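You operate a simulated robot arm through the tools that you are given. There is no shell and no other tool. Be economical: measure what you need, move in short steps, check, and stop when the job is done.

You run a simulated robot arm. Do the job below in one go: nothing can be reset, and whatever is moved stays where it is left.

## Task
Peel the label off the spares carton, open both flaps and lift the block out onto the pack table.
Fine: the label goes into the waste tub.

Only the result counts: the job must be done as asked and must still hold three seconds after the hand-in. Knocking over, shifting, dropping, spilling or breaking anything else fails it.

## Robot
A 6-joint arm with a two-finger parallel gripper, fixed in place. Base frame: the origin is at the foot of the arm, x ahead of it, y to its left, z up; the work surface is at about z = 600. Readings come in mm, degrees, newtons and seconds.
With the tool pointing down near the work surface it reaches from about 100 to 680 mm from the base axis. Its first joint turns from -66.0 to 66.0 degrees. Payload 2.45 kg.
The TCP is the grasp point between the finger pads, 24 mm short of the fingertips. In the tool frame z runs along the fingers and y along their closing line. Largest opening 68 mm; finger width 17, thickness 10; the body of the gripper, 40 by 70 mm, starts 41 mm behind the TCP.
Orientation is that of the tool frame in the base frame, as a unit quaternion [w, x, y, z]. With the fingers straight down and closing along the base's y, the tool's x points along the base's -x, its y along +y and its z along -z.

## Interface
- The arm moves only by the tool send_rows. Its argument "motion" is text: rows parted by semicolons, each of 7 numbers parted by spaces: the shift along the base's x, y, z in mm, then the turn, a rotation vector about the base's x, y, z in degrees, then the gripper command, from -1 (fully open) to 1 (shut), values between in proportion. In form: x y z rx ry rz jaw; .... A call has 1 to 10 rows; each row shifts and turns the commanded pose from where the row before left it. Rows are played at 5 a second. More than 50 mm and 8.6 degrees between two rows, or a gripper value outside its range, and nothing of the call is played. A pose out of reach is approached as far as the arm can. The call stops where the force on the tool passes 40 N (or 10 N more than at its start, if that is more) or the arm is blocked; 0.2 s more then pass. The fingers move at their own pace (about 108 mm/s each) and stop on an object; they squeeze with about 40 N. The grip force told is the motor's: it shows also when the fingers shut on nothing. Time passes only in rows, and 0.2 s behind the last, so rows that do not move let the fingers close. It gives the time, the measured TCP pose, the force on the tool (base axes), the opening and the grip force at its end, in the units of the frame above (readings bear some noise), with the torque about the TCP (base axes, N m) and any sound that the robot's microphone picked up.
- Cameras (640 x 400 px; columns grow to the right, rows downward): "scene" is fixed at [142.4, 413, 1439.3]; the picture's right is [-0.90, -0.44, 0.00], its down [-0.35, 0.71, -0.62] and it looks along [0.27, -0.55, -0.79] (base axes); focal length 322 px, centre (320, 200). "wrist" rides on the gripper at [84, 11, -75] in the tool frame; the picture's right is [-0.13, 0.99, 0.00], its down [-0.60, -0.08, -0.79] and it looks along [-0.79, -0.10, 0.61] (tool axes); focal length 251 px, centre (320, 200). There is no depth. A picture from a camera that has moved, and an enlarged one, comes with that camera's place and axes in the base frame and with its lens.
- camera(camera): a new picture of that camera. The clock stands still meanwhile.
- inspect(camera, box): a new picture of the part [left, top, right, bottom] of that camera's present view, enlarged. The clock stands still meanwhile.
- close_job(): hands the job in; it is judged then, once.

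Work in short steps. Places have to be worked out from the pictures, the camera data and where the tool is seen: move nearer, look again, correct. Check each grasp and each placing, and mend what went wrong. You have 120 turns and 76 pictures in all, those below and enlarged ones among them. Open the gripper and draw the arm clear of the work before you hand the job in, unless the task says otherwise; then end with one line.

The tools are called after "Request:" as a command line: name --argument value ..., lists and objects as JSON in quotes. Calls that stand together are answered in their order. send_rows: Moves the arm, as the interface text tells. Its arguments: {"type":"object","properties":{"motion":{"type":"string"}},"required":["motion"]} The other tools are called the same way: camera (camera) takes a picture; inspect (camera, box) takes an enlarged picture of a part of a camera's view; close_job () hands the job in.

At the start:

```text
time: 0.0
tcp_pos: [430.5, -59.2, 998.2]
orientation: [0.0, -0.001, 1.0, 0.0]
wrist_force: [-0.5, 0.7, 0.7]
ft_torque: [0.0, -0.01, 0.0]
grip_width: 68.2
grasp_force: 0.2
```

scene: 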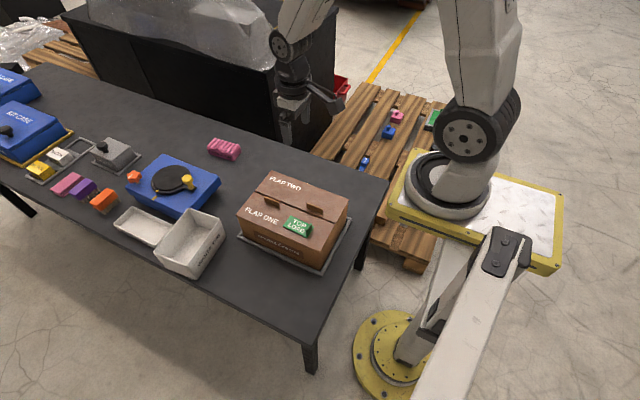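
wrist: 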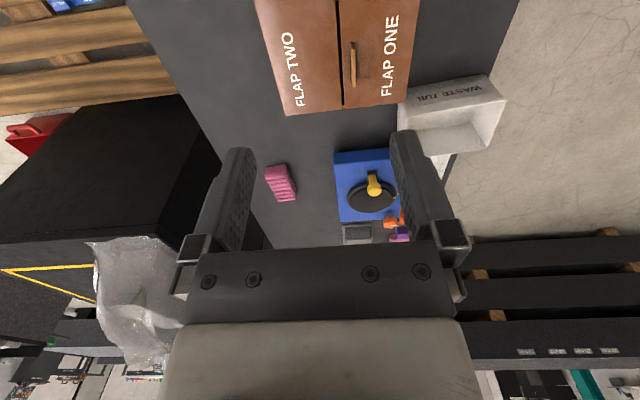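

The carton sits between the waste tub and the arm base; I zoom in on it and on the surroundings to find the label, the tabs, and the pack table.

Request:
inspect --camera "scene" --box '[220, 150, 380, 280]'

Request:
inspect --camera "scene" --box '[0, 50, 240, 290]'

Request:
inspect --camera "wrist" --box '[220, 0, 520, 250]'

```text
3.08 times, centred on (300, 215) of scene
camera zoom: at [142.4, 413.0, 1439.3], right [-0.9, -0.44, 0.0], down [-0.35, 0.71, -0.62], along [0.27, -0.55, -0.79], focal length 992 px, centre (382, 154)
```

zoom: 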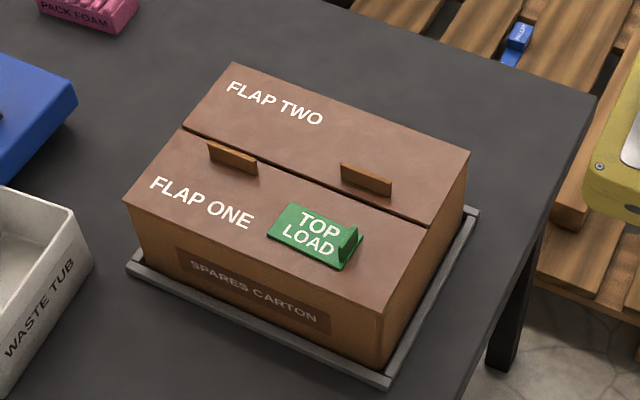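

```text
1.67 times, centred on (120, 170) of scene
camera zoom: at [142.4, 413.0, 1439.3], right [-0.9, -0.44, 0.0], down [-0.35, 0.71, -0.62], along [0.27, -0.55, -0.79], focal length 537 px, centre (653, 250)
```

zoom: 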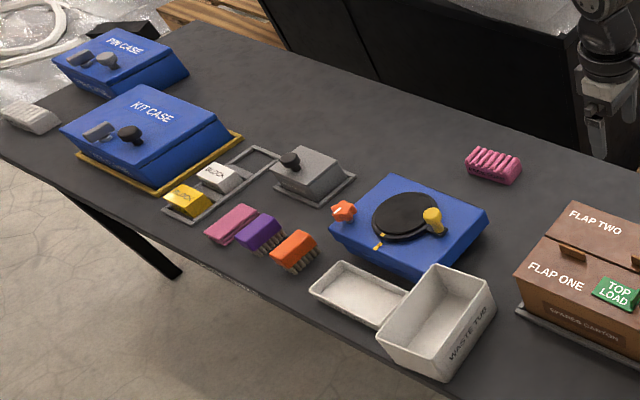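

```text
1.60 times, centred on (370, 125) of wrist
camera zoom: at [347.5, -46.6, 1073.0], right [0.13, 0.99, 0.0], down [0.6, -0.08, 0.79], along [0.79, -0.1, -0.61], focal length 402 px, centre (240, 320)
```

zoom: 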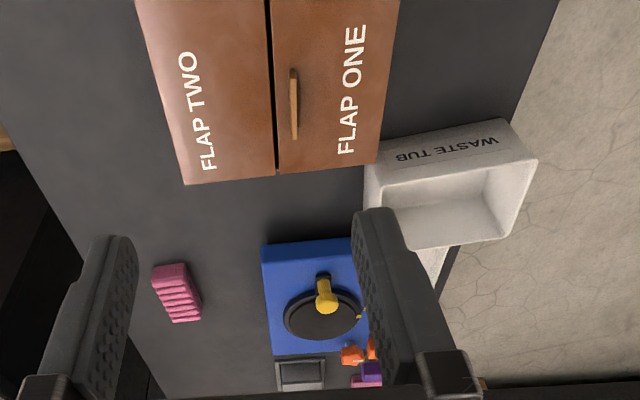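

Estimates: carton top at z≈703, x 320–581, y −138…51, gap at y≈−43; flap one tab ≈(512,−26), flap two tab ≈(387,−54), label pull tab ≈(372,8) thin along x. I turn the tool 90° and come over the label tab at a safe height to look.

Request:
send_rows --motion "-6 7 -18 0 0 -8.5 -1; -6 7 -18 0 0 -8.5 -1; -6 7 -18 0 0 -8.5 -1; -6 7 -18 0 0 -8.5 -1; -6 7 -18 0 0 -8.5 -1; -6 7 -18 0 0 -8.5 -1; -6 7 -18 0 0 -8.5 -1; -6 7 -18 0 0 -8.5 -1; -6 7 -18 0 0 -8.5 -1; -5 5 -18 0 0 -8.5 -1"

Request:
send_rows --motion "0 0 0 0 0 -5 -1; 0 0 0 0 0 0 -1"

Request:
camera --camera "wrist"

Request:
camera --camera "scene"

```text
time: 2.2
tcp_pos: [372.4, 9.4, 818.5]
orientation: [0.0, 0.676, 0.737, 0.0]
wrist_force: [-0.2, -1.0, -0.4]
ft_torque: [-0.01, 0.0, -0.02]
grip_width: 67.9
grasp_force: 0.1
```

```text
time: 2.8
tcp_pos: [372.5, 8.9, 818.0]
orientation: [0.0, 0.708, 0.707, 0.0]
wrist_force: [0.8, -0.4, 0.7]
ft_torque: [0.01, 0.0, 0.0]
grip_width: 67.9
grasp_force: 0.0
```

```text
70 pictures are left
camera wrist: at [383.7, 94.1, 893.4], right [0.99, -0.13, 0.0], down [-0.08, -0.6, 0.79], along [-0.1, -0.79, -0.61], focal length 251 px, centre (320, 200)
```

wrist: 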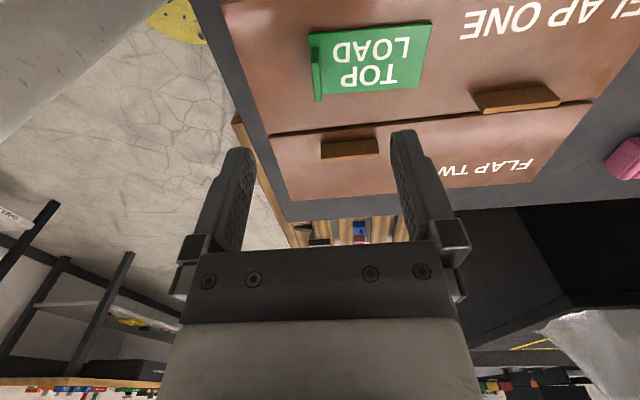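

```text
69 pictures are left
```

scene: 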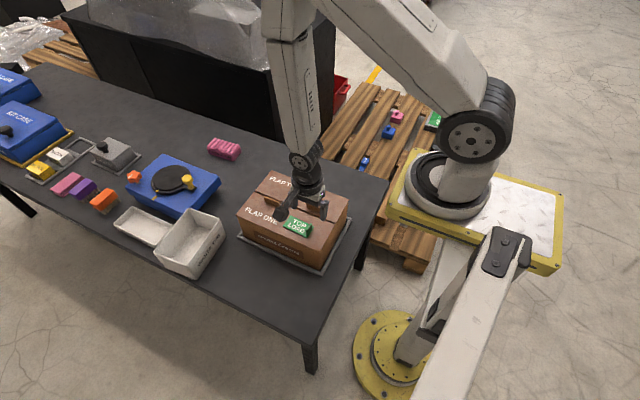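

I enlarge the label tab to pin its position.

Request:
inspect --camera "wrist" --box '[260, 0, 460, 125]'

Request:
inspect --camera "scene" --box '[260, 190, 340, 240]'

```text
3.20 times, centred on (360, 62) of wrist
camera zoom: at [383.7, 94.1, 893.4], right [0.99, -0.13, 0.0], down [-0.08, -0.6, 0.79], along [-0.1, -0.79, -0.61], focal length 805 px, centre (192, 640)
```

zoom: 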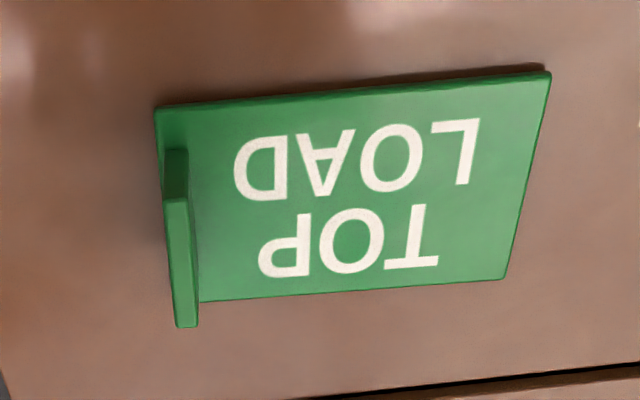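

```text
8.00 times, centred on (300, 215) of scene
camera zoom: at [142.4, 413.0, 1439.3], right [-0.9, -0.44, 0.0], down [-0.35, 0.71, -0.62], along [0.27, -0.55, -0.79], focal length 2579 px, centre (480, 80)
```

zoom: 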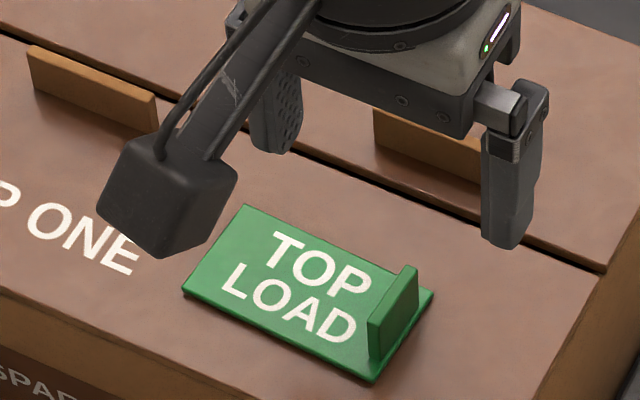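

The label tab is centred near (371, 7.5), z 704–727, thin along x. I descend so the fingertips stop just above the flap, then close.

Request:
send_rows --motion "-1 -1.5 -28 0 0 0 -1; 0 0 -28 0 0 0 -1; 0 0 -20 0 0 0 -1; 0 0 -9 0 0 0 -1; 0 0 0 0 0 0 -1"

Request:
inspect --camera "scene" --box '[260, 190, 340, 240]'

```text
time: 3.7
tcp_pos: [373.3, 7.0, 742.4]
orientation: [0.003, 0.708, 0.706, 0.003]
wrist_force: [-4.2, -1.2, 18.1]
ft_torque: [0.02, -0.58, -0.01]
grip_width: 64.9
grasp_force: 0.0
stopped in row 4: the force on the tool passed its limit at 78 N (the readings are from after the stop); the commanded pose is now the measured one
```

```text
8.00 times, centred on (300, 215) of scene
camera zoom: at [142.0, 413.0, 1439.4], right [-0.9, -0.44, 0.0], down [-0.35, 0.71, -0.62], along [0.27, -0.55, -0.79], focal length 2579 px, centre (480, 80)
```

zoom: 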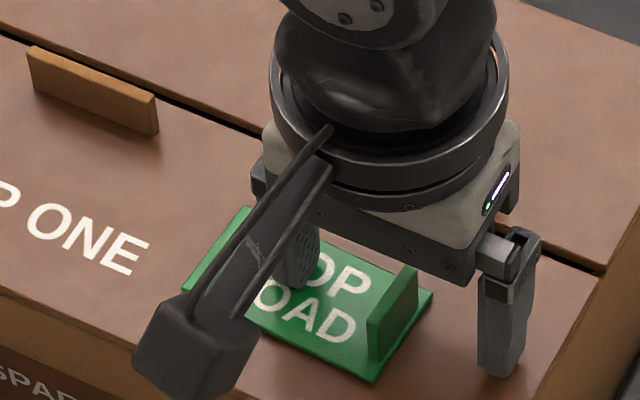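

Contact came at tip z≈718, so the carton top is ~14 mm higher than I assumed (z≈717). Corrected tab centre ≈(371, 13), z 718–738. I back up 3 mm, shift in y and close.

Request:
send_rows --motion "0 0 4 0 0 0 -1; -2 6 0 0 0 0 -1; 0 0 0 0 0 0 0; 0 0 0 0 0 0 1; 0 0 0 0 0 0 1; 0 0 0 0 0 0 1"

Request:
inspect --camera "scene" --box '[260, 190, 340, 240]'

Request:
camera --camera "wrist"

```text
time: 5.1
tcp_pos: [371.4, 13.4, 747.6]
orientation: [0.002, 0.708, 0.707, 0.003]
wrist_force: [0.0, -3.6, 0.9]
ft_torque: [-0.11, 0.09, -0.38]
grip_width: 3.2
grasp_force: 27.3
```

```text
8.00 times, centred on (300, 215) of scene
camera zoom: at [142.3, 412.9, 1439.4], right [-0.9, -0.44, 0.0], down [-0.35, 0.71, -0.62], along [0.27, -0.55, -0.79], focal length 2579 px, centre (480, 80)
```

zoom: 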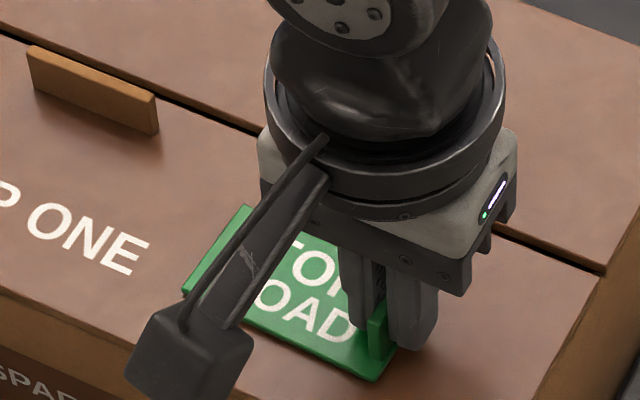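

```text
64 pictures are left
camera wrist: at [381.8, 98.9, 821.8], right [0.99, -0.13, 0.01], down [-0.09, -0.6, 0.79], along [-0.1, -0.79, -0.61], focal length 251 px, centre (320, 200)
```

wrist: 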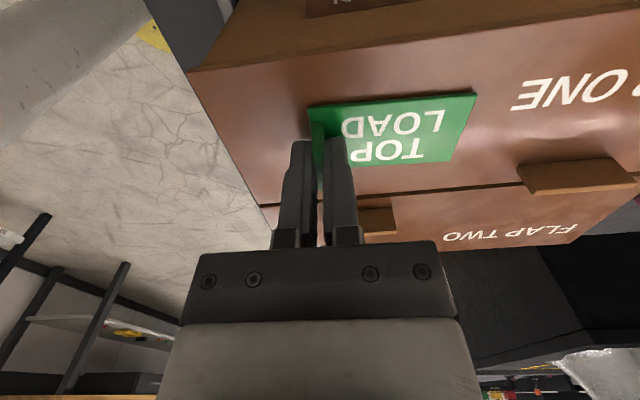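

Tab gripped (3.2 mm). I peel gently: up with a slight lean towards +x, checking the force.

Request:
send_rows --motion "0 0 2 0 0 0 1; 0 0 2 0 0 0 1; 1 0 2 0 0 0 1; 1 0 2 0 0 0 1; 1 0 2 0 0 0 1"

Request:
inspect --camera "scene" --box '[260, 190, 340, 240]'

```text
time: 6.3
tcp_pos: [375.2, 15.0, 756.6]
orientation: [0.001, 0.708, 0.706, 0.002]
wrist_force: [-0.2, 0.7, 0.3]
ft_torque: [0.02, -0.01, -0.01]
grip_width: 3.4
grasp_force: 26.8
```

```text
8.00 times, centred on (300, 215) of scene
camera zoom: at [142.4, 413.0, 1439.3], right [-0.9, -0.44, 0.0], down [-0.35, 0.71, -0.62], along [0.27, -0.55, -0.79], focal length 2579 px, centre (480, 80)
```

zoom: 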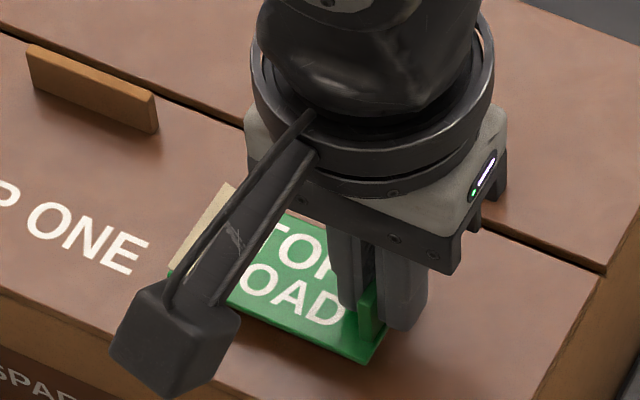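

Force dropped to zero and a bare patch shows: the label seems to be free. I lift it and look at it, and at the tub.

Request:
send_rows --motion "0 0 10 0 0 0 1; 0 0 20 0 0 0 1; 0 0 30 0 0 0 1; 0 0 30 0 0 0 1; 0 0 0 0 0 0 1"

Request:
inspect --camera "scene" --box '[220, 150, 380, 280]'

Request:
inspect --camera "scene" --box '[100, 190, 260, 290]'

```text
time: 7.5
tcp_pos: [375.3, 15.5, 848.7]
orientation: [0.002, 0.708, 0.706, 0.002]
wrist_force: [0.7, -0.8, -0.8]
ft_torque: [-0.01, -0.01, 0.03]
grip_width: 3.1
grasp_force: 27.3
```

```text
3.08 times, centred on (300, 215) of scene
camera zoom: at [142.4, 413.0, 1439.3], right [-0.9, -0.44, 0.0], down [-0.35, 0.71, -0.62], along [0.27, -0.55, -0.79], focal length 992 px, centre (382, 154)
```

zoom: 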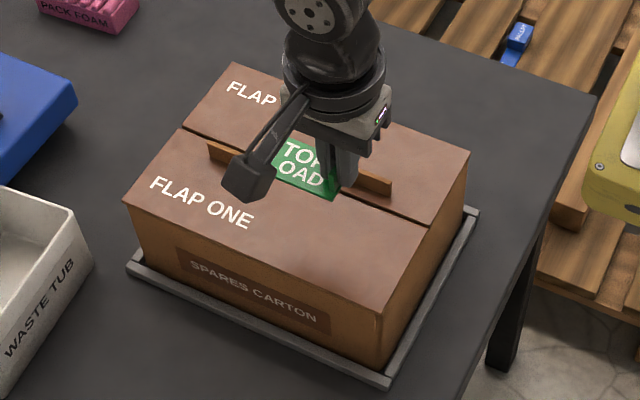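

```text
4.00 times, centred on (180, 240) of scene
camera zoom: at [142.4, 413.0, 1439.3], right [-0.9, -0.44, 0.0], down [-0.35, 0.71, -0.62], along [0.27, -0.55, -0.79], focal length 1289 px, centre (880, 40)
```

zoom: 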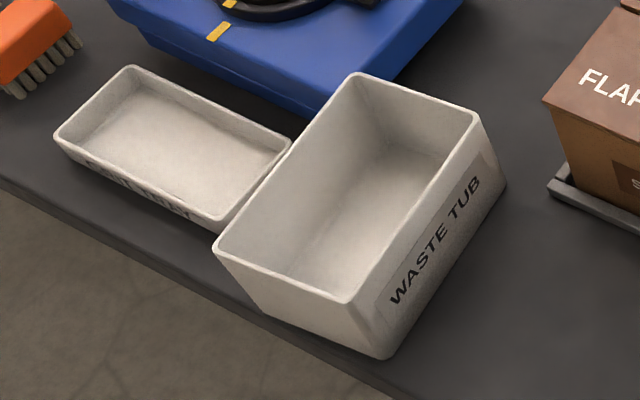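

The label is off and held. The tub mouth spans x≈620–715, y≈85–230, rim z≈690. I turn the tool back (label then points along +y) while carrying it to (650,125).

Request:
send_rows --motion "24 10 0 0 0 8.4 1; 26 10 0 0 0 8.4 1; 26 10 0 0 0 8.4 1; 26 10 0 0 0 8.4 1; 26 10 0 0 0 8.4 1; 26 10 0 0 0 8.4 1; 26 10 0 0 0 8.4 1; 26 10 0 0 0 8.4 1; 26 10 0 0 0 8.4 1; 26 10 -10 0 0 8.4 1"

Request:
send_rows --motion "16 9 -10 0 0 6 1; 0 0 -20 0 0 0 1; 0 0 0 0 0 0 1"

Request:
inspect --camera "scene" --box '[100, 120, 300, 290]'

Request:
camera --camera "wrist"

```text
time: 9.7
tcp_pos: [633.2, 113.7, 837.9]
orientation: [0.0, 0.051, 0.999, 0.003]
wrist_force: [-0.3, 0.1, 0.5]
ft_torque: [-0.04, 0.01, 0.02]
grip_width: 3.4
grasp_force: 27.1
```

```text
time: 10.5
tcp_pos: [649.3, 123.6, 806.8]
orientation: [0.0, 0.001, 1.0, 0.004]
wrist_force: [-1.4, 0.2, -0.1]
ft_torque: [-0.03, 0.04, -0.01]
grip_width: 3.2
grasp_force: 26.8
```

```text
2.35 times, centred on (200, 205) of scene
camera zoom: at [142.4, 413.0, 1439.3], right [-0.9, -0.44, 0.0], down [-0.35, 0.71, -0.62], along [0.27, -0.55, -0.79], focal length 758 px, centre (602, 188)
```

zoom: 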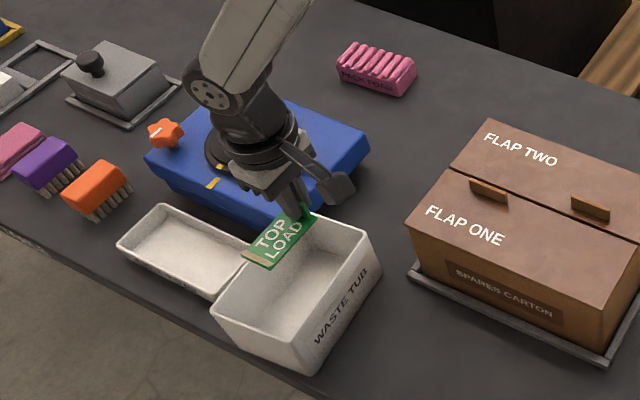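

```text
59 pictures are left
camera wrist: at [564.1, 134.8, 881.4], right [0.13, 0.99, 0.01], down [0.6, -0.08, 0.79], along [0.79, -0.1, -0.61], focal length 251 px, centre (320, 200)
```

wrist: 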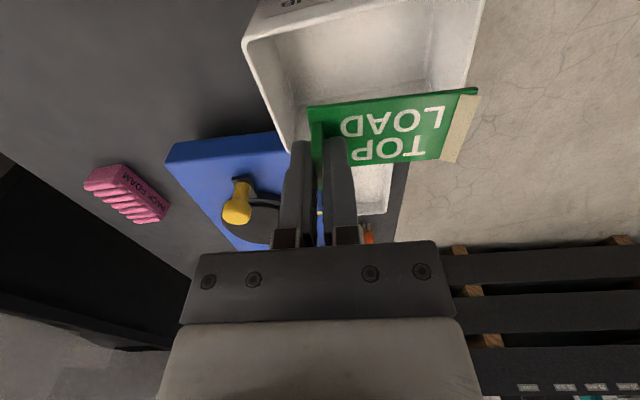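

Alignment looks good; I shift 10 mm more in +y and lower until the label is about at rim height.

Request:
send_rows --motion "4 10 -25 0 0 0 1; 0 0 -25 0 0 0 1; 0 0 -20 0 0 0 1; 0 0 0 0 0 0 1"

Request:
inspect --camera "scene" --box '[100, 120, 300, 290]'

Request:
camera --camera "wrist"

```text
time: 11.5
tcp_pos: [651.6, 133.1, 736.1]
orientation: [0.0, 0.0, 1.0, 0.004]
wrist_force: [0.2, -0.4, -0.9]
ft_torque: [-0.01, 0.03, -0.01]
grip_width: 3.3
grasp_force: 27.5
```

```text
2.35 times, centred on (200, 205) of scene
camera zoom: at [142.4, 413.0, 1439.3], right [-0.9, -0.44, 0.0], down [-0.35, 0.71, -0.62], along [0.27, -0.55, -0.79], focal length 758 px, centre (602, 188)
```

zoom: 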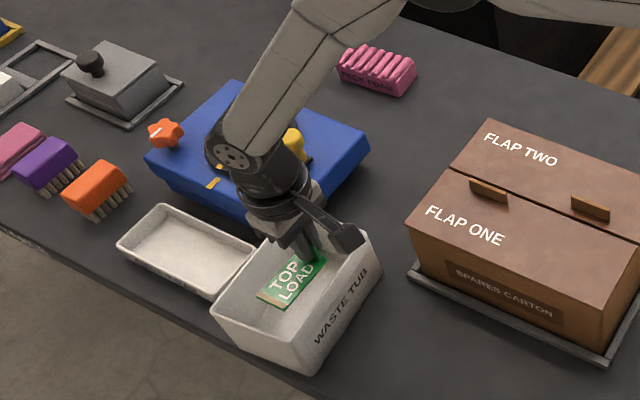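

```text
57 pictures are left
camera wrist: at [566.7, 145.4, 811.1], right [0.13, 0.99, 0.01], down [0.6, -0.08, 0.79], along [0.79, -0.1, -0.61], focal length 251 px, centre (320, 200)
```

wrist: 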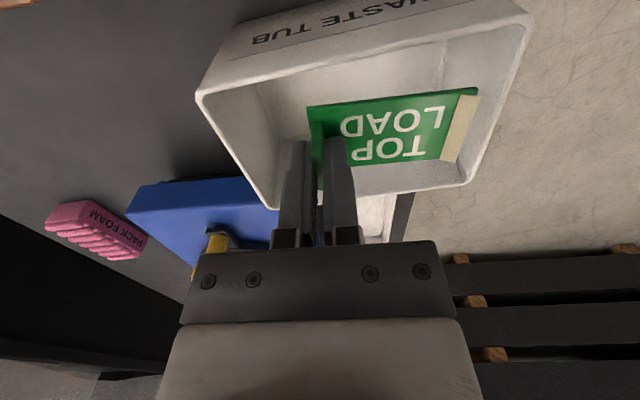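

The label is centred over the tub opening. I lower a bit and release with a partial opening.

Request:
send_rows --motion "0 0 -16 0 0 0 1; 0 0 0 0 0 0 1; 0 0 0 0 0 0 0; 0 0 0 0 0 0 0; 0 0 0 0 0 0 0; 0 0 30 0 0 0 0; 0 0 40 0 0 0 0; 0 0 40 0 0 0 0"

Request:
inspect --camera "scene" --box '[100, 120, 300, 290]'

Request:
camera --camera "wrist"

```text
time: 13.3
tcp_pos: [652.3, 134.8, 832.4]
orientation: [0.0, 0.002, 1.0, 0.004]
wrist_force: [0.6, 0.5, 0.7]
ft_torque: [-0.02, 0.0, -0.01]
grip_width: 33.9
grasp_force: 0.1
```

```text
2.35 times, centred on (200, 205) of scene
camera zoom: at [142.4, 413.0, 1439.3], right [-0.9, -0.44, 0.0], down [-0.35, 0.71, -0.62], along [0.27, -0.55, -0.79], focal length 758 px, centre (602, 188)
```

zoom: 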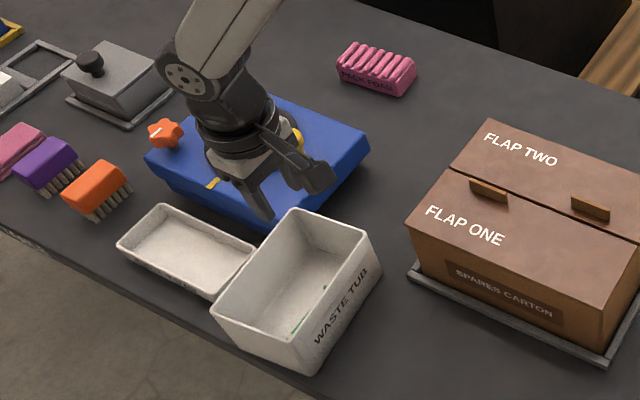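

```text
55 pictures are left
camera wrist: at [567.6, 145.1, 906.8], right [0.13, 0.99, 0.01], down [0.6, -0.08, 0.79], along [0.79, -0.1, -0.61], focal length 251 px, centre (320, 200)
```

wrist: 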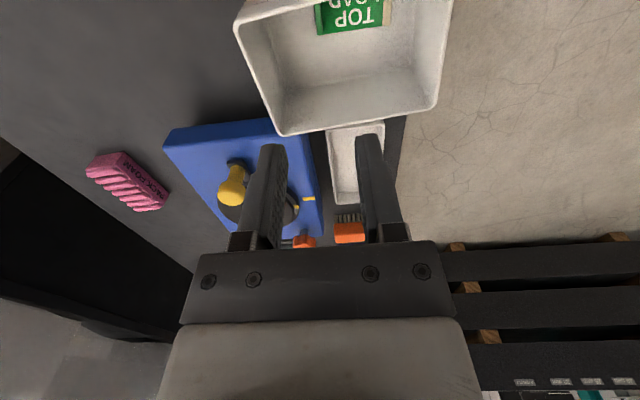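

The label lies in the tub. Now I go over flap one's tab at about (506, −18), staying high.

Request:
send_rows --motion "-36 -38 0 0 0 0 -1; -36 -38 0 0 0 0 -1; -37 -38 0 0 0 0 -1; -37 -39 0 0 0 0 -1; 0 0 0 0 0 0 -1; 0 0 -20 0 0 0 -1; 0 0 0 0 0 0 -1"

Request:
camera --camera "wrist"

Request:
inspect --camera "scene" --box '[230, 150, 330, 220]'

```text
refused: row 1 steps farther than a row can; nothing moved
```

```text
54 pictures are left
camera wrist: at [567.6, 145.1, 906.8], right [0.13, 0.99, 0.01], down [0.6, -0.08, 0.79], along [0.79, -0.1, -0.61], focal length 251 px, centre (320, 200)
```

wrist: 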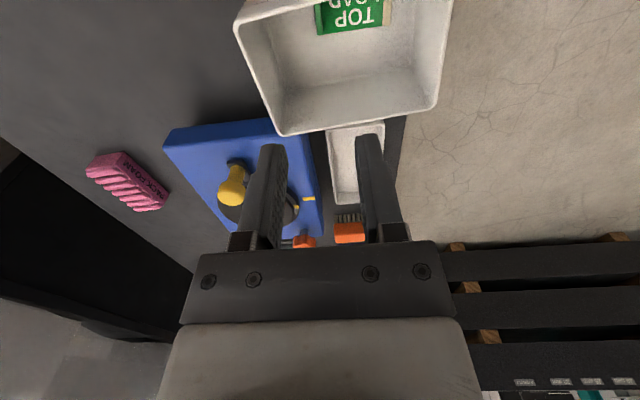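

```text
5.71 times, centred on (280, 185) of scene
camera zoom: at [142.4, 413.0, 1439.3], right [-0.9, -0.44, 0.0], down [-0.35, 0.71, -0.62], along [0.27, -0.55, -0.79], focal length 1842 px, centre (549, 286)
```

zoom: 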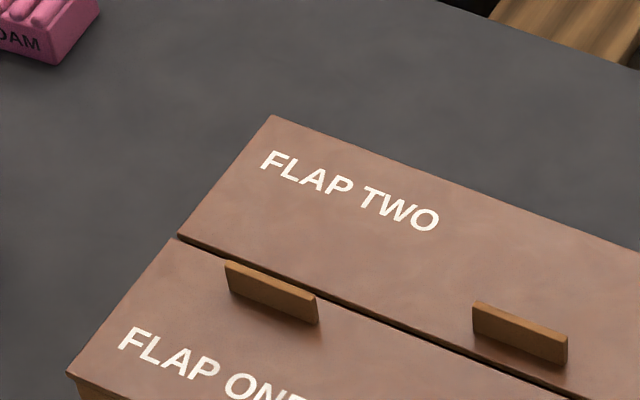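

Refined: tab one centre (506,−21), tab two centre (385,−51), both z≈717–736. I move in smaller steps.

Request:
send_rows --motion "-30 -31 0 0 0 0 -1; -30 -31 0 0 0 0 -1; -30 -31 0 0 0 0 -1; -30 -31 0 0 0 0 -1; -26 -31 0 0 0 0 -1; 0 0 -30 0 0 0 -1; 0 0 -25 0 0 0 -1; 0 0 0 0 0 0 -1"

Request:
camera --camera "wrist"

```text
time: 15.1
tcp_pos: [506.6, -20.6, 773.8]
orientation: [0.0, 0.001, 1.0, 0.004]
wrist_force: [0.0, 0.7, 0.5]
ft_torque: [-0.02, -0.03, 0.01]
grip_width: 68.2
grasp_force: 0.1
```

```text
52 pictures are left
camera wrist: at [422.3, -9.8, 849.0], right [0.13, 0.99, 0.01], down [0.6, -0.08, 0.79], along [0.79, -0.1, -0.61], focal length 251 px, centre (320, 200)
```

wrist: 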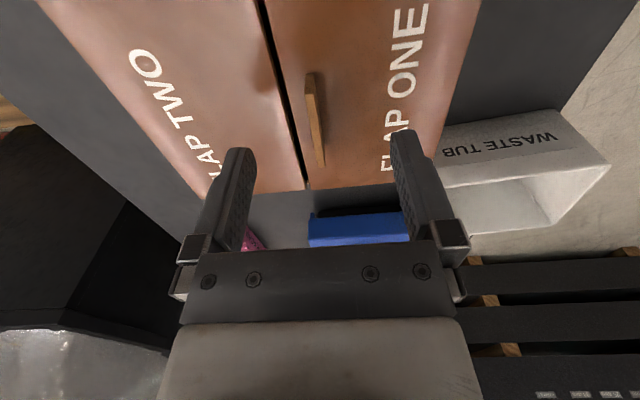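

The tab is centred between the fingers. I descend to tips ≈z 720 and close.

Request:
send_rows --motion "0 0 -15 0 0 0 -1; 0 0 -14 0 0 0 -1; 0 0 0 0 0 0 0; 0 0 0 0 0 0 1; 0 0 0 0 0 0 1; 0 0 0 0 0 0 1"

Request:
inspect --camera "scene" --box '[220, 130, 340, 220]'

```text
time: 16.5
tcp_pos: [508.4, -20.9, 745.1]
orientation: [0.0, 0.0, 1.0, 0.004]
wrist_force: [1.6, -5.5, 0.4]
ft_torque: [-0.43, -0.25, 0.27]
grip_width: 4.3
grasp_force: 27.5
```

```text
4.44 times, centred on (280, 175) of scene
camera zoom: at [142.5, 412.9, 1439.3], right [-0.9, -0.44, 0.0], down [-0.35, 0.71, -0.62], along [0.27, -0.55, -0.79], focal length 1433 px, centre (498, 311)
```

zoom: 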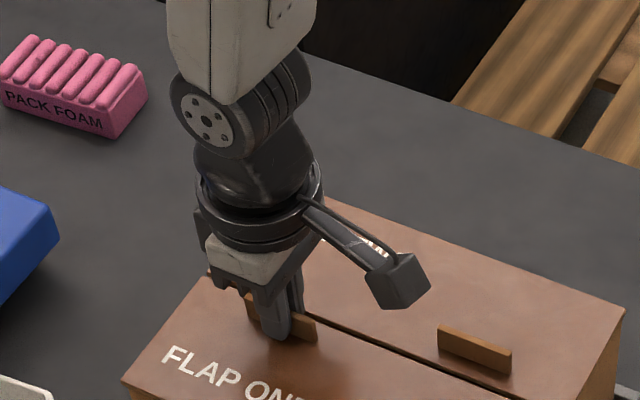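

Tab gripped (4.3 mm). I swing it about the hinge (y≈57, z≈715), turning the tool along, a few rows at first.

Request:
send_rows --motion "0 4.9 10.6 -8 0 0 1; 0 6.4 9.8 -8 0 0 1; 0 7.7 8.8 -8 0 0 1"

Request:
inspect --camera "scene" --box '[220, 130, 340, 220]'

```text
time: 17.3
tcp_pos: [506.0, -2.3, 773.9]
orientation: [-0.001, 0.0, 0.978, -0.207]
wrist_force: [0.0, 2.2, -5.1]
ft_torque: [-0.04, 0.7, -0.47]
grip_width: 4.6
grasp_force: 28.1
```

```text
4.44 times, centred on (280, 175) of scene
camera zoom: at [142.5, 413.1, 1439.3], right [-0.9, -0.44, 0.0], down [-0.35, 0.71, -0.62], along [0.27, -0.55, -0.79], focal length 1433 px, centre (498, 311)
```

zoom: 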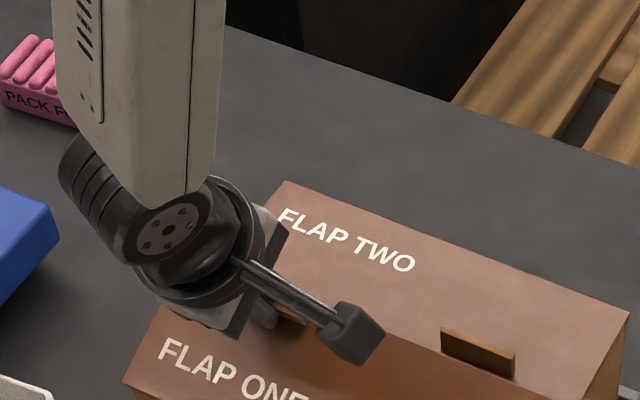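

The flap is following with low forces. I continue the arc.

Request:
send_rows --motion "0 8.8 7.6 -8 0 0 1; 0 9.8 6.35 -8 0 0 1; 0 10.6 4.9 -8 0 0 1"

Request:
camera --camera "scene"

```text
time: 18.1
tcp_pos: [505.5, 26.3, 793.3]
orientation: [0.001, 0.0, 0.915, -0.404]
wrist_force: [-2.2, 1.5, -4.9]
ft_torque: [0.04, 0.26, -0.46]
grip_width: 4.5
grasp_force: 27.7
```

```text
49 pictures are left
```

scene: 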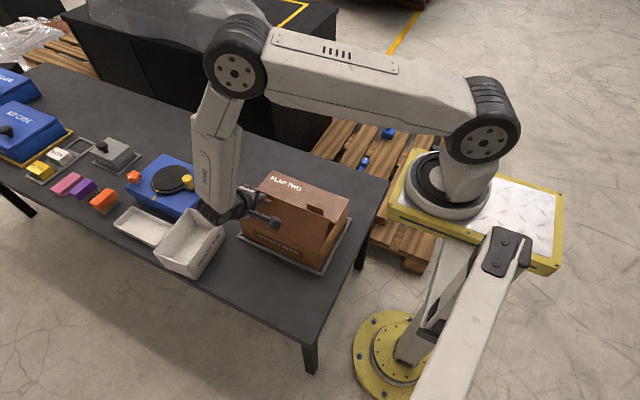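

Flap one is at about 48°, wrist is still clear of the tub. I continue.

Request:
send_rows --motion "0 11.1 3.4 -8 0 0 1; 0 11.5 1.8 -8 0 0 1; 0 11.7 0.2 -8 0 0 1"

Request:
camera --camera "scene"

```text
time: 18.9
tcp_pos: [506.9, 60.7, 799.8]
orientation: [0.001, 0.0, 0.81, -0.586]
wrist_force: [0.0, 2.0, -5.6]
ft_torque: [0.17, -0.07, 0.1]
grip_width: 4.2
grasp_force: 27.3
```

```text
48 pictures are left
```

scene: 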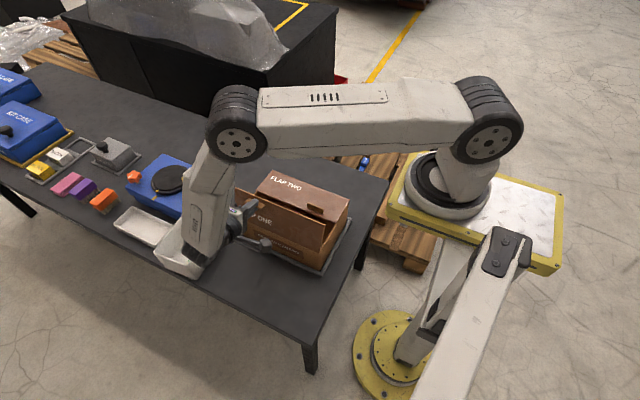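

Wrist is ~140 mm above the tub, clear. I carry on past vertical.

Request:
send_rows --motion "0 11.6 -1.4 -8 0 0 1; 0 11.3 -3 -8 0 0 1; 0 10.7 -4.6 -8 0 0 1"

Request:
camera --camera "scene"

```text
time: 19.7
tcp_pos: [506.7, 96.1, 790.1]
orientation: [-0.001, 0.0, -0.671, 0.741]
wrist_force: [0.8, -2.3, -7.3]
ft_torque: [0.17, 0.01, 0.61]
grip_width: 4.4
grasp_force: 27.0
```

```text
47 pictures are left
```

scene: 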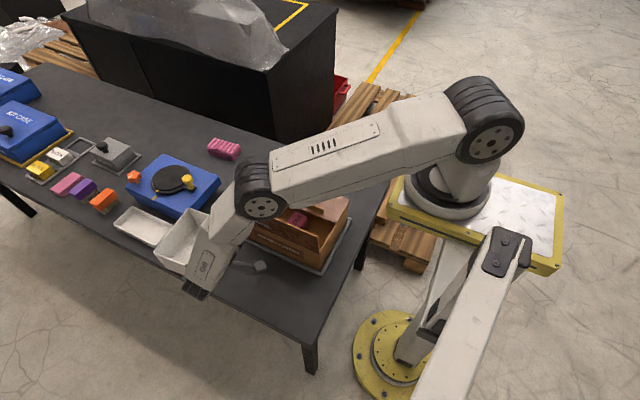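

Flap one is past vertical and I can see contents inside. Two more rows to make it stay open.

Request:
send_rows --motion "0 10 -6 -8 0 0 1; 0 9 -7.3 -8 0 0 1"

Request:
camera --camera "scene"

Request:
camera --camera "wrist"

```text
time: 20.3
tcp_pos: [480.2, 67.3, 797.6]
orientation: [-0.006, 0.004, -0.599, 0.801]
wrist_force: [19.9, 3.1, 8.1]
ft_torque: [0.08, -0.48, 0.41]
grip_width: 10.8
grasp_force: 31.7
out of reach, approached as far as the arm can: row 1, 2
```

```text
46 pictures are left
```

scene: 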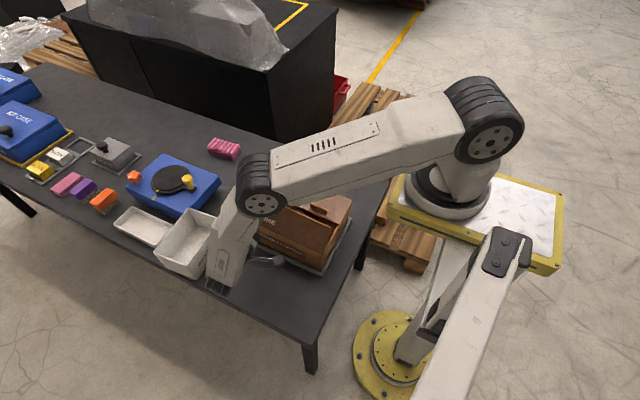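

```text
45 pictures are left
camera wrist: at [395.3, 136.3, 766.2], right [0.13, -0.28, -0.95], down [0.59, 0.79, -0.15], along [0.79, -0.55, 0.27], focal length 251 px, centre (320, 200)
```

wrist: 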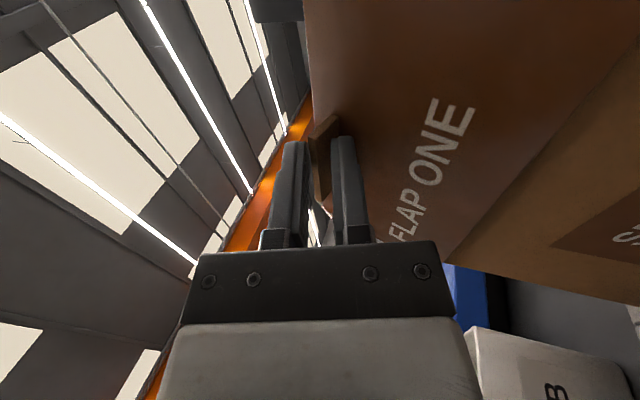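

The arm hit its joint limit, pulled back and the pads slid on the tab. I reverse those two rows to get back to the 96° pose, still holding.

Request:
send_rows --motion "0 -9 7.3 8 0 0 1; 0 -10 6 8 0 0 1; 0 0 0 0 0 0 1; 0 0 0 0 0 0 1"

Request:
camera --camera "scene"

Request:
camera --camera "wrist"

```text
time: 21.3
tcp_pos: [478.8, 48.8, 809.2]
orientation: [-0.005, 0.003, -0.707, 0.708]
wrist_force: [6.1, 3.2, -5.1]
ft_torque: [0.3, -0.57, 0.0]
grip_width: 8.0
grasp_force: 30.6
```

```text
44 pictures are left
```

scene: 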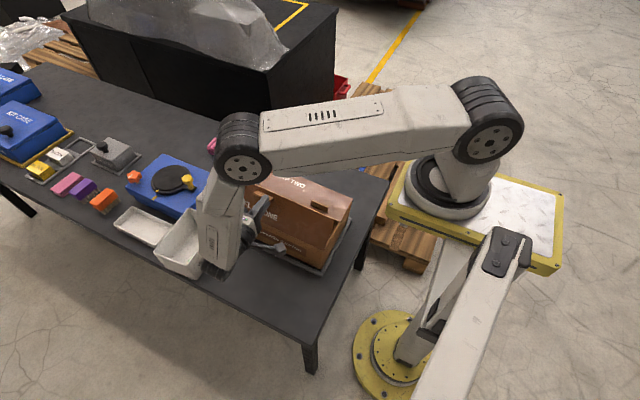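

```text
43 pictures are left
camera wrist: at [394.5, 123.6, 799.0], right [0.13, 0.0, -0.99], down [0.6, 0.8, 0.08], along [0.79, -0.6, 0.11], focal length 251 px, centre (320, 200)
```

wrist: 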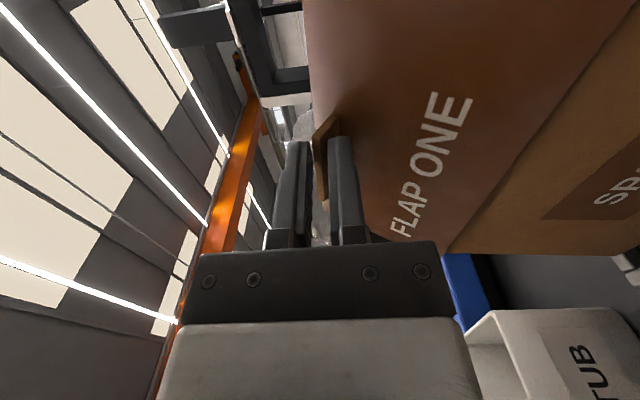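

The pads still hold the tab's edge. I move the tab further over (+y, down) with little extra tool turn, staying within reach.

Request:
send_rows --motion "0 10 -2 -1 0 0 1; 0 10 -3 -1 0 0 1; 0 10 -4 -1 0 0 1; 0 10 -5 -1 0 0 1; 0 10 -6 -1 0 0 1"

Request:
camera --camera "wrist"

Request:
inspect --camera "scene" --box '[180, 130, 380, 280]'

```text
time: 22.5
tcp_pos: [480.5, 97.8, 792.2]
orientation: [-0.007, 0.004, -0.673, 0.74]
wrist_force: [21.0, 5.2, 11.9]
ft_torque: [-0.18, -0.29, 0.5]
grip_width: 4.7
grasp_force: 27.6
```

```text
42 pictures are left
camera wrist: at [395.2, 172.3, 773.7], right [0.13, -0.09, -0.99], down [0.59, 0.81, 0.01], along [0.8, -0.58, 0.16], focal length 251 px, centre (320, 200)
```

wrist: 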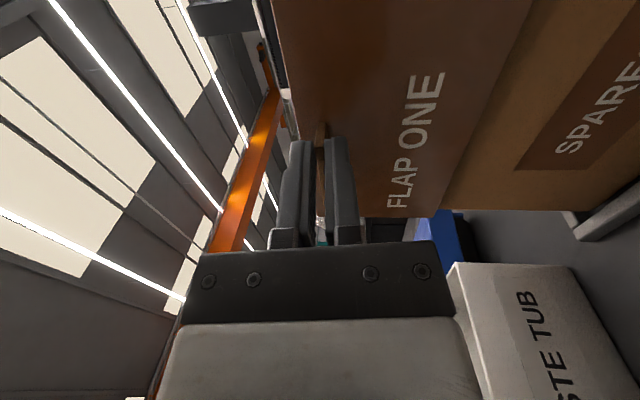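

```text
2.67 times, centred on (280, 205) of scene
camera zoom: at [142.6, 413.1, 1439.3], right [-0.9, -0.44, 0.0], down [-0.35, 0.71, -0.62], along [0.27, -0.55, -0.79], focal length 860 px, centre (427, 187)
```

zoom: 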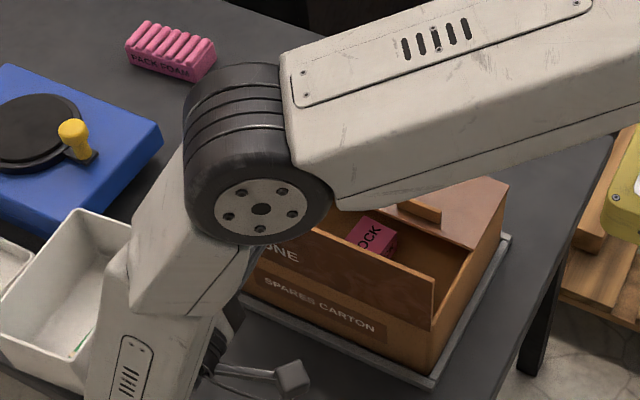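

The flap is at ~95° with the block visible inside. I push slightly further, then relax.

Request:
send_rows --motion "0 7 -4 -1 0 0 1; 0 7 -4 -1 0 0 1; 0 0 0 0 0 0 1"

```text
time: 23.3
tcp_pos: [480.9, 112.9, 783.0]
orientation: [-0.007, 0.004, -0.66, 0.751]
wrist_force: [20.2, 5.5, 13.0]
ft_torque: [-0.35, -0.07, 0.43]
grip_width: 4.5
grasp_force: 27.6
```

The tab is over centre (~105°). I open the jaws, slide off the tab's edge in −x, and see whether the flap stays.

Request:
send_rows --motion "0 0 0 0 0 0 0; 0 0 0 0 0 0 0; -15 0 0 0 0 0 0; -15 0 0 0 0 0 0; 0 5 0 0 0 0 0"

Request:
camera --camera "scene"

Request:
camera --camera "wrist"

```text
time: 24.5
tcp_pos: [447.9, 115.4, 783.8]
orientation: [-0.005, 0.004, -0.66, 0.751]
wrist_force: [-0.6, 0.0, 0.2]
ft_torque: [0.0, 0.02, -0.01]
grip_width: 33.9
grasp_force: 0.0
```

```text
40 pictures are left
```

scene: 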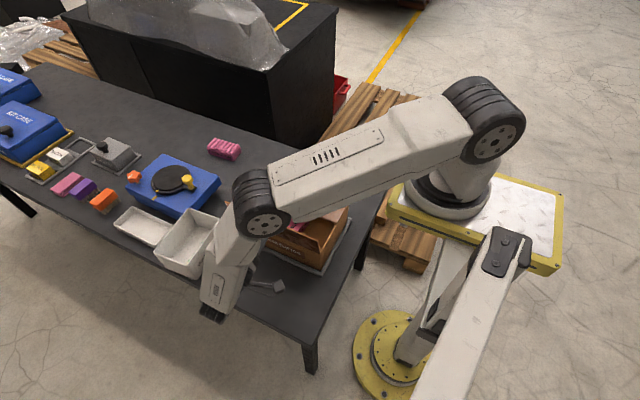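

```text
39 pictures are left
camera wrist: at [363.2, 189.7, 762.0], right [0.13, -0.12, -0.98], down [0.6, 0.8, -0.02], along [0.79, -0.58, 0.18], focal length 251 px, centre (320, 200)
```

wrist: 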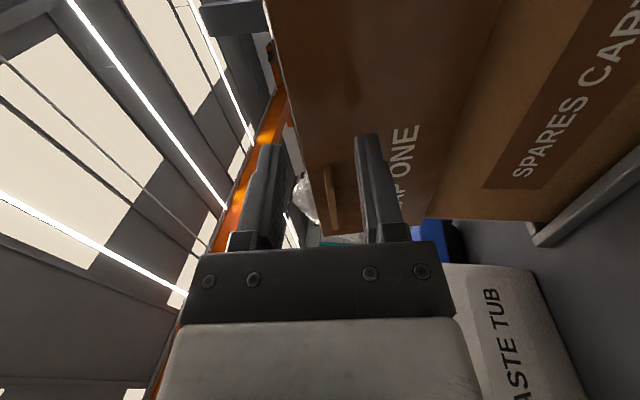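

The flap stays open on its own with no contact. I raise the arm clear, then turn the tool back down.

Request:
send_rows --motion "0 8 20 0 0 0 0; 0 5 35 0 0 0 0; 0 0 45 0 0 0 0; 0 0 40 4 0 0 0; 0 -5 20 8.2 0 0 0; 0 -10 10 8.2 0 0 0; 0 -15 0 8.2 0 0 0; 0 -15 0 8.2 0 0 0; 0 -15 0 8.2 0 0 -1; 0 -15 0 8.2 0 0 -1"

Request:
send_rows --motion "-10 -15 0 8.2 0 0 -1; -10 -15 0 8.2 0 0 -1; -10 -15 0 8.2 0 0 -1; -10 -15 0 8.2 0 0 -1; -10 -15 0 8.2 0 0 -1; -10 -15 0 3.0 0 0 -1; 0 0 0 0 0 0 -1"

Request:
camera --camera "scene"

```text
time: 26.7
tcp_pos: [449.1, 54.9, 951.4]
orientation: [0.005, -0.002, 0.927, -0.375]
wrist_force: [0.7, 0.1, 0.3]
ft_torque: [-0.01, 0.01, 0.01]
grip_width: 67.8
grasp_force: 0.0
```

```text
time: 28.3
tcp_pos: [389.5, -35.7, 953.2]
orientation: [0.007, 0.001, 1.0, -0.001]
wrist_force: [-0.1, 0.4, -0.4]
ft_torque: [-0.02, -0.02, 0.01]
grip_width: 68.1
grasp_force: 0.0
```

```text
38 pictures are left
```

scene: 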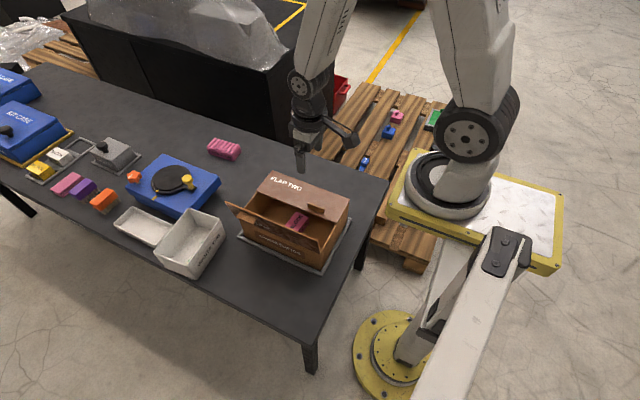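

Flap one is open. Tool is down again; I zoom in on the carton to check flap one's angle, the block and tab two.

Request:
inspect --camera "scene" --box '[220, 160, 360, 280]'

Request:
send_rows --motion "-4 -8 -40 0 0 0 -1; 0 -8 -40 0 0 0 -1; 0 0 -45 0 0 0 -1; 0 0 -45 0 0 0 -1; 0 0 0 0 0 0 -1"

Request:
camera --camera "wrist"

```text
3.33 times, centred on (290, 220) of scene
camera zoom: at [142.4, 413.0, 1439.3], right [-0.9, -0.44, 0.0], down [-0.35, 0.71, -0.62], along [0.27, -0.55, -0.79], focal length 1074 px, centre (420, 133)
```

zoom: 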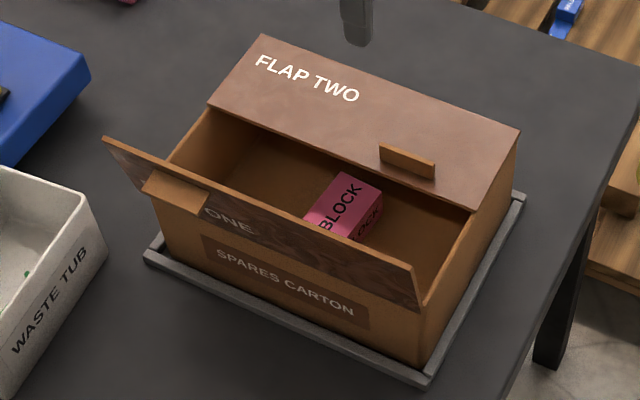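

```text
time: 29.5
tcp_pos: [383.9, -48.2, 782.4]
orientation: [0.006, 0.0, 1.0, -0.001]
wrist_force: [-0.6, 0.1, -0.7]
ft_torque: [0.0, 0.01, 0.01]
grip_width: 67.9
grasp_force: 0.1
```

```text
36 pictures are left
camera wrist: at [299.0, -36.6, 856.4], right [0.13, 0.99, 0.0], down [0.59, -0.08, 0.8], along [0.79, -0.1, -0.6], focal length 251 px, centre (320, 200)
```

wrist: 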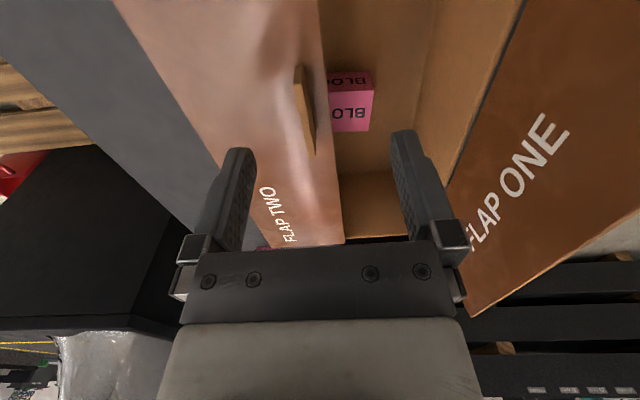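

Tab two is centred between the fingers. I descend and close on it.

Request:
send_rows --motion "0 -2 -19 0 0 0 -1; 0 0 -18 0 0 0 -1; 0 0 0 0 0 0 0; 0 0 0 0 0 0 1; 0 0 0 0 0 0 1; 0 0 0 0 0 0 1"

Request:
inspect --camera "scene" --box '[220, 130, 380, 250]'

```text
time: 30.9
tcp_pos: [384.6, -52.9, 745.6]
orientation: [0.006, 0.0, 1.0, -0.001]
wrist_force: [3.7, -10.7, 0.6]
ft_torque: [-0.22, -0.33, 0.01]
grip_width: 4.3
grasp_force: 27.7
```

```text
3.33 times, centred on (300, 190) of scene
camera zoom: at [142.4, 412.8, 1439.4], right [-0.9, -0.44, 0.0], down [-0.35, 0.71, -0.62], along [0.27, -0.55, -0.79], focal length 1074 px, centre (387, 233)
```

zoom: 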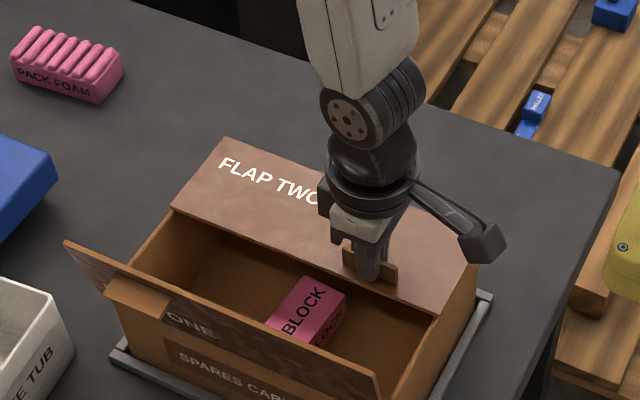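

Gripped. I swing flap two the other way (mirror of the arc, hinge y≈−129).

Request:
send_rows --motion "0 -4.9 10.4 8 0 0 1; 0 -6.3 9.6 8 0 0 1; 0 -7.6 8.5 8 0 0 1; 0 -8.7 7.3 8 0 0 1; 0 -9.6 6.1 8 0 0 1; 0 -10.4 4.7 8 0 0 1"

Request:
camera --camera "scene"

```text
time: 31.7
tcp_pos: [395.0, -69.8, 759.6]
orientation: [0.03, 0.152, 0.98, 0.121]
wrist_force: [-1.1, 12.9, 7.5]
ft_torque: [0.18, -0.22, 0.55]
grip_width: 9.6
grasp_force: 30.9
out of reach, approached as far as the arm can: row 1, 2
stopped in row 4: the force on the tool passed its limit at 50 N (the readings are from after the stop); the commanded pose is now the measured one
```

```text
34 pictures are left
```

scene: 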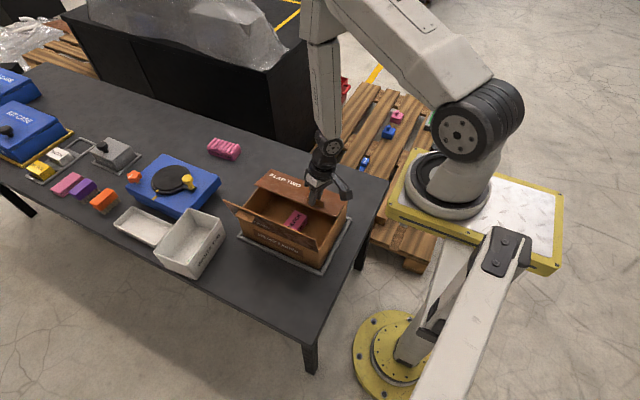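

The wrist is near a singularity here (forearm almost parallel to the tool), so turning sideways is not possible at this place. I look at how the tab is held now.

Request:
inspect --camera "scene" --box '[230, 140, 370, 260]'

Request:
camera --camera "wrist"

```text
3.33 times, centred on (300, 200) of scene
camera zoom: at [142.2, 413.3, 1439.2], right [-0.9, -0.44, 0.0], down [-0.35, 0.71, -0.62], along [0.27, -0.55, -0.79], focal length 1074 px, centre (387, 200)
```

zoom: 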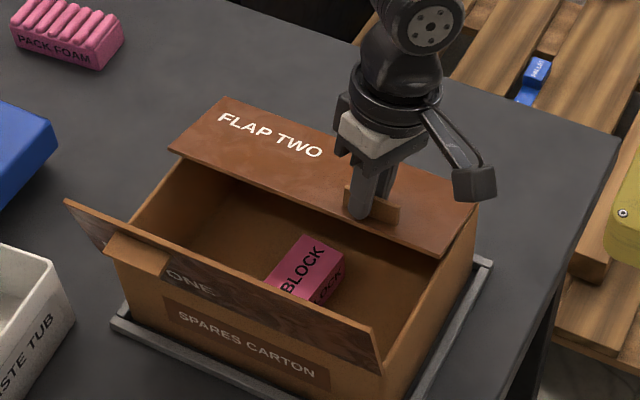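

```text
32 pictures are left
camera wrist: at [310.5, -49.1, 834.3], right [0.41, 0.88, 0.25], down [0.48, -0.44, 0.76], along [0.78, -0.2, -0.6], focal length 251 px, centre (320, 200)
```

wrist: 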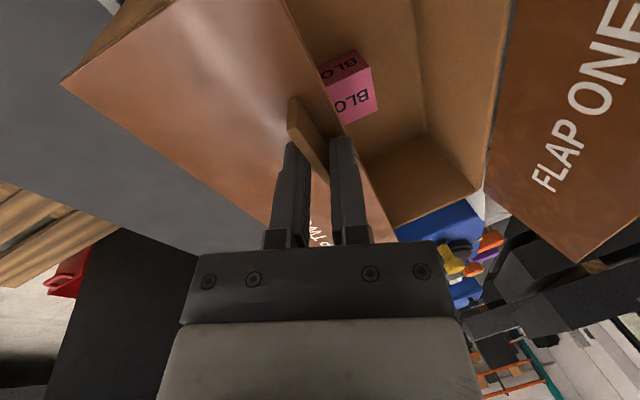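

Flap two is up about 15° and still held. I keep lifting along the arc without turning the tool, in small steps.

Request:
send_rows --motion "0 -2.5 6 0 0 0 1; 0 -3 6 0 0 0 1; 0 -3.5 6 0 0 0 1; 0 -4 6 0 0 0 1"

Request:
inspect --camera "scene" --box '[230, 140, 370, 260]'

```text
time: 32.7
tcp_pos: [395.6, -84.3, 784.6]
orientation: [0.032, 0.156, 0.98, 0.12]
wrist_force: [-3.3, 4.5, -0.5]
ft_torque: [0.66, 0.02, 0.76]
grip_width: 13.9
grasp_force: 33.7
```

```text
3.33 times, centred on (300, 200) of scene
camera zoom: at [142.4, 413.1, 1439.3], right [-0.9, -0.44, 0.0], down [-0.35, 0.71, -0.62], along [0.27, -0.55, -0.79], focal length 1074 px, centre (387, 200)
```

zoom: 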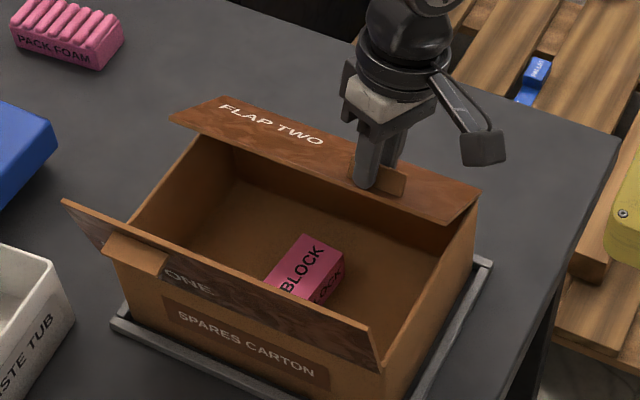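

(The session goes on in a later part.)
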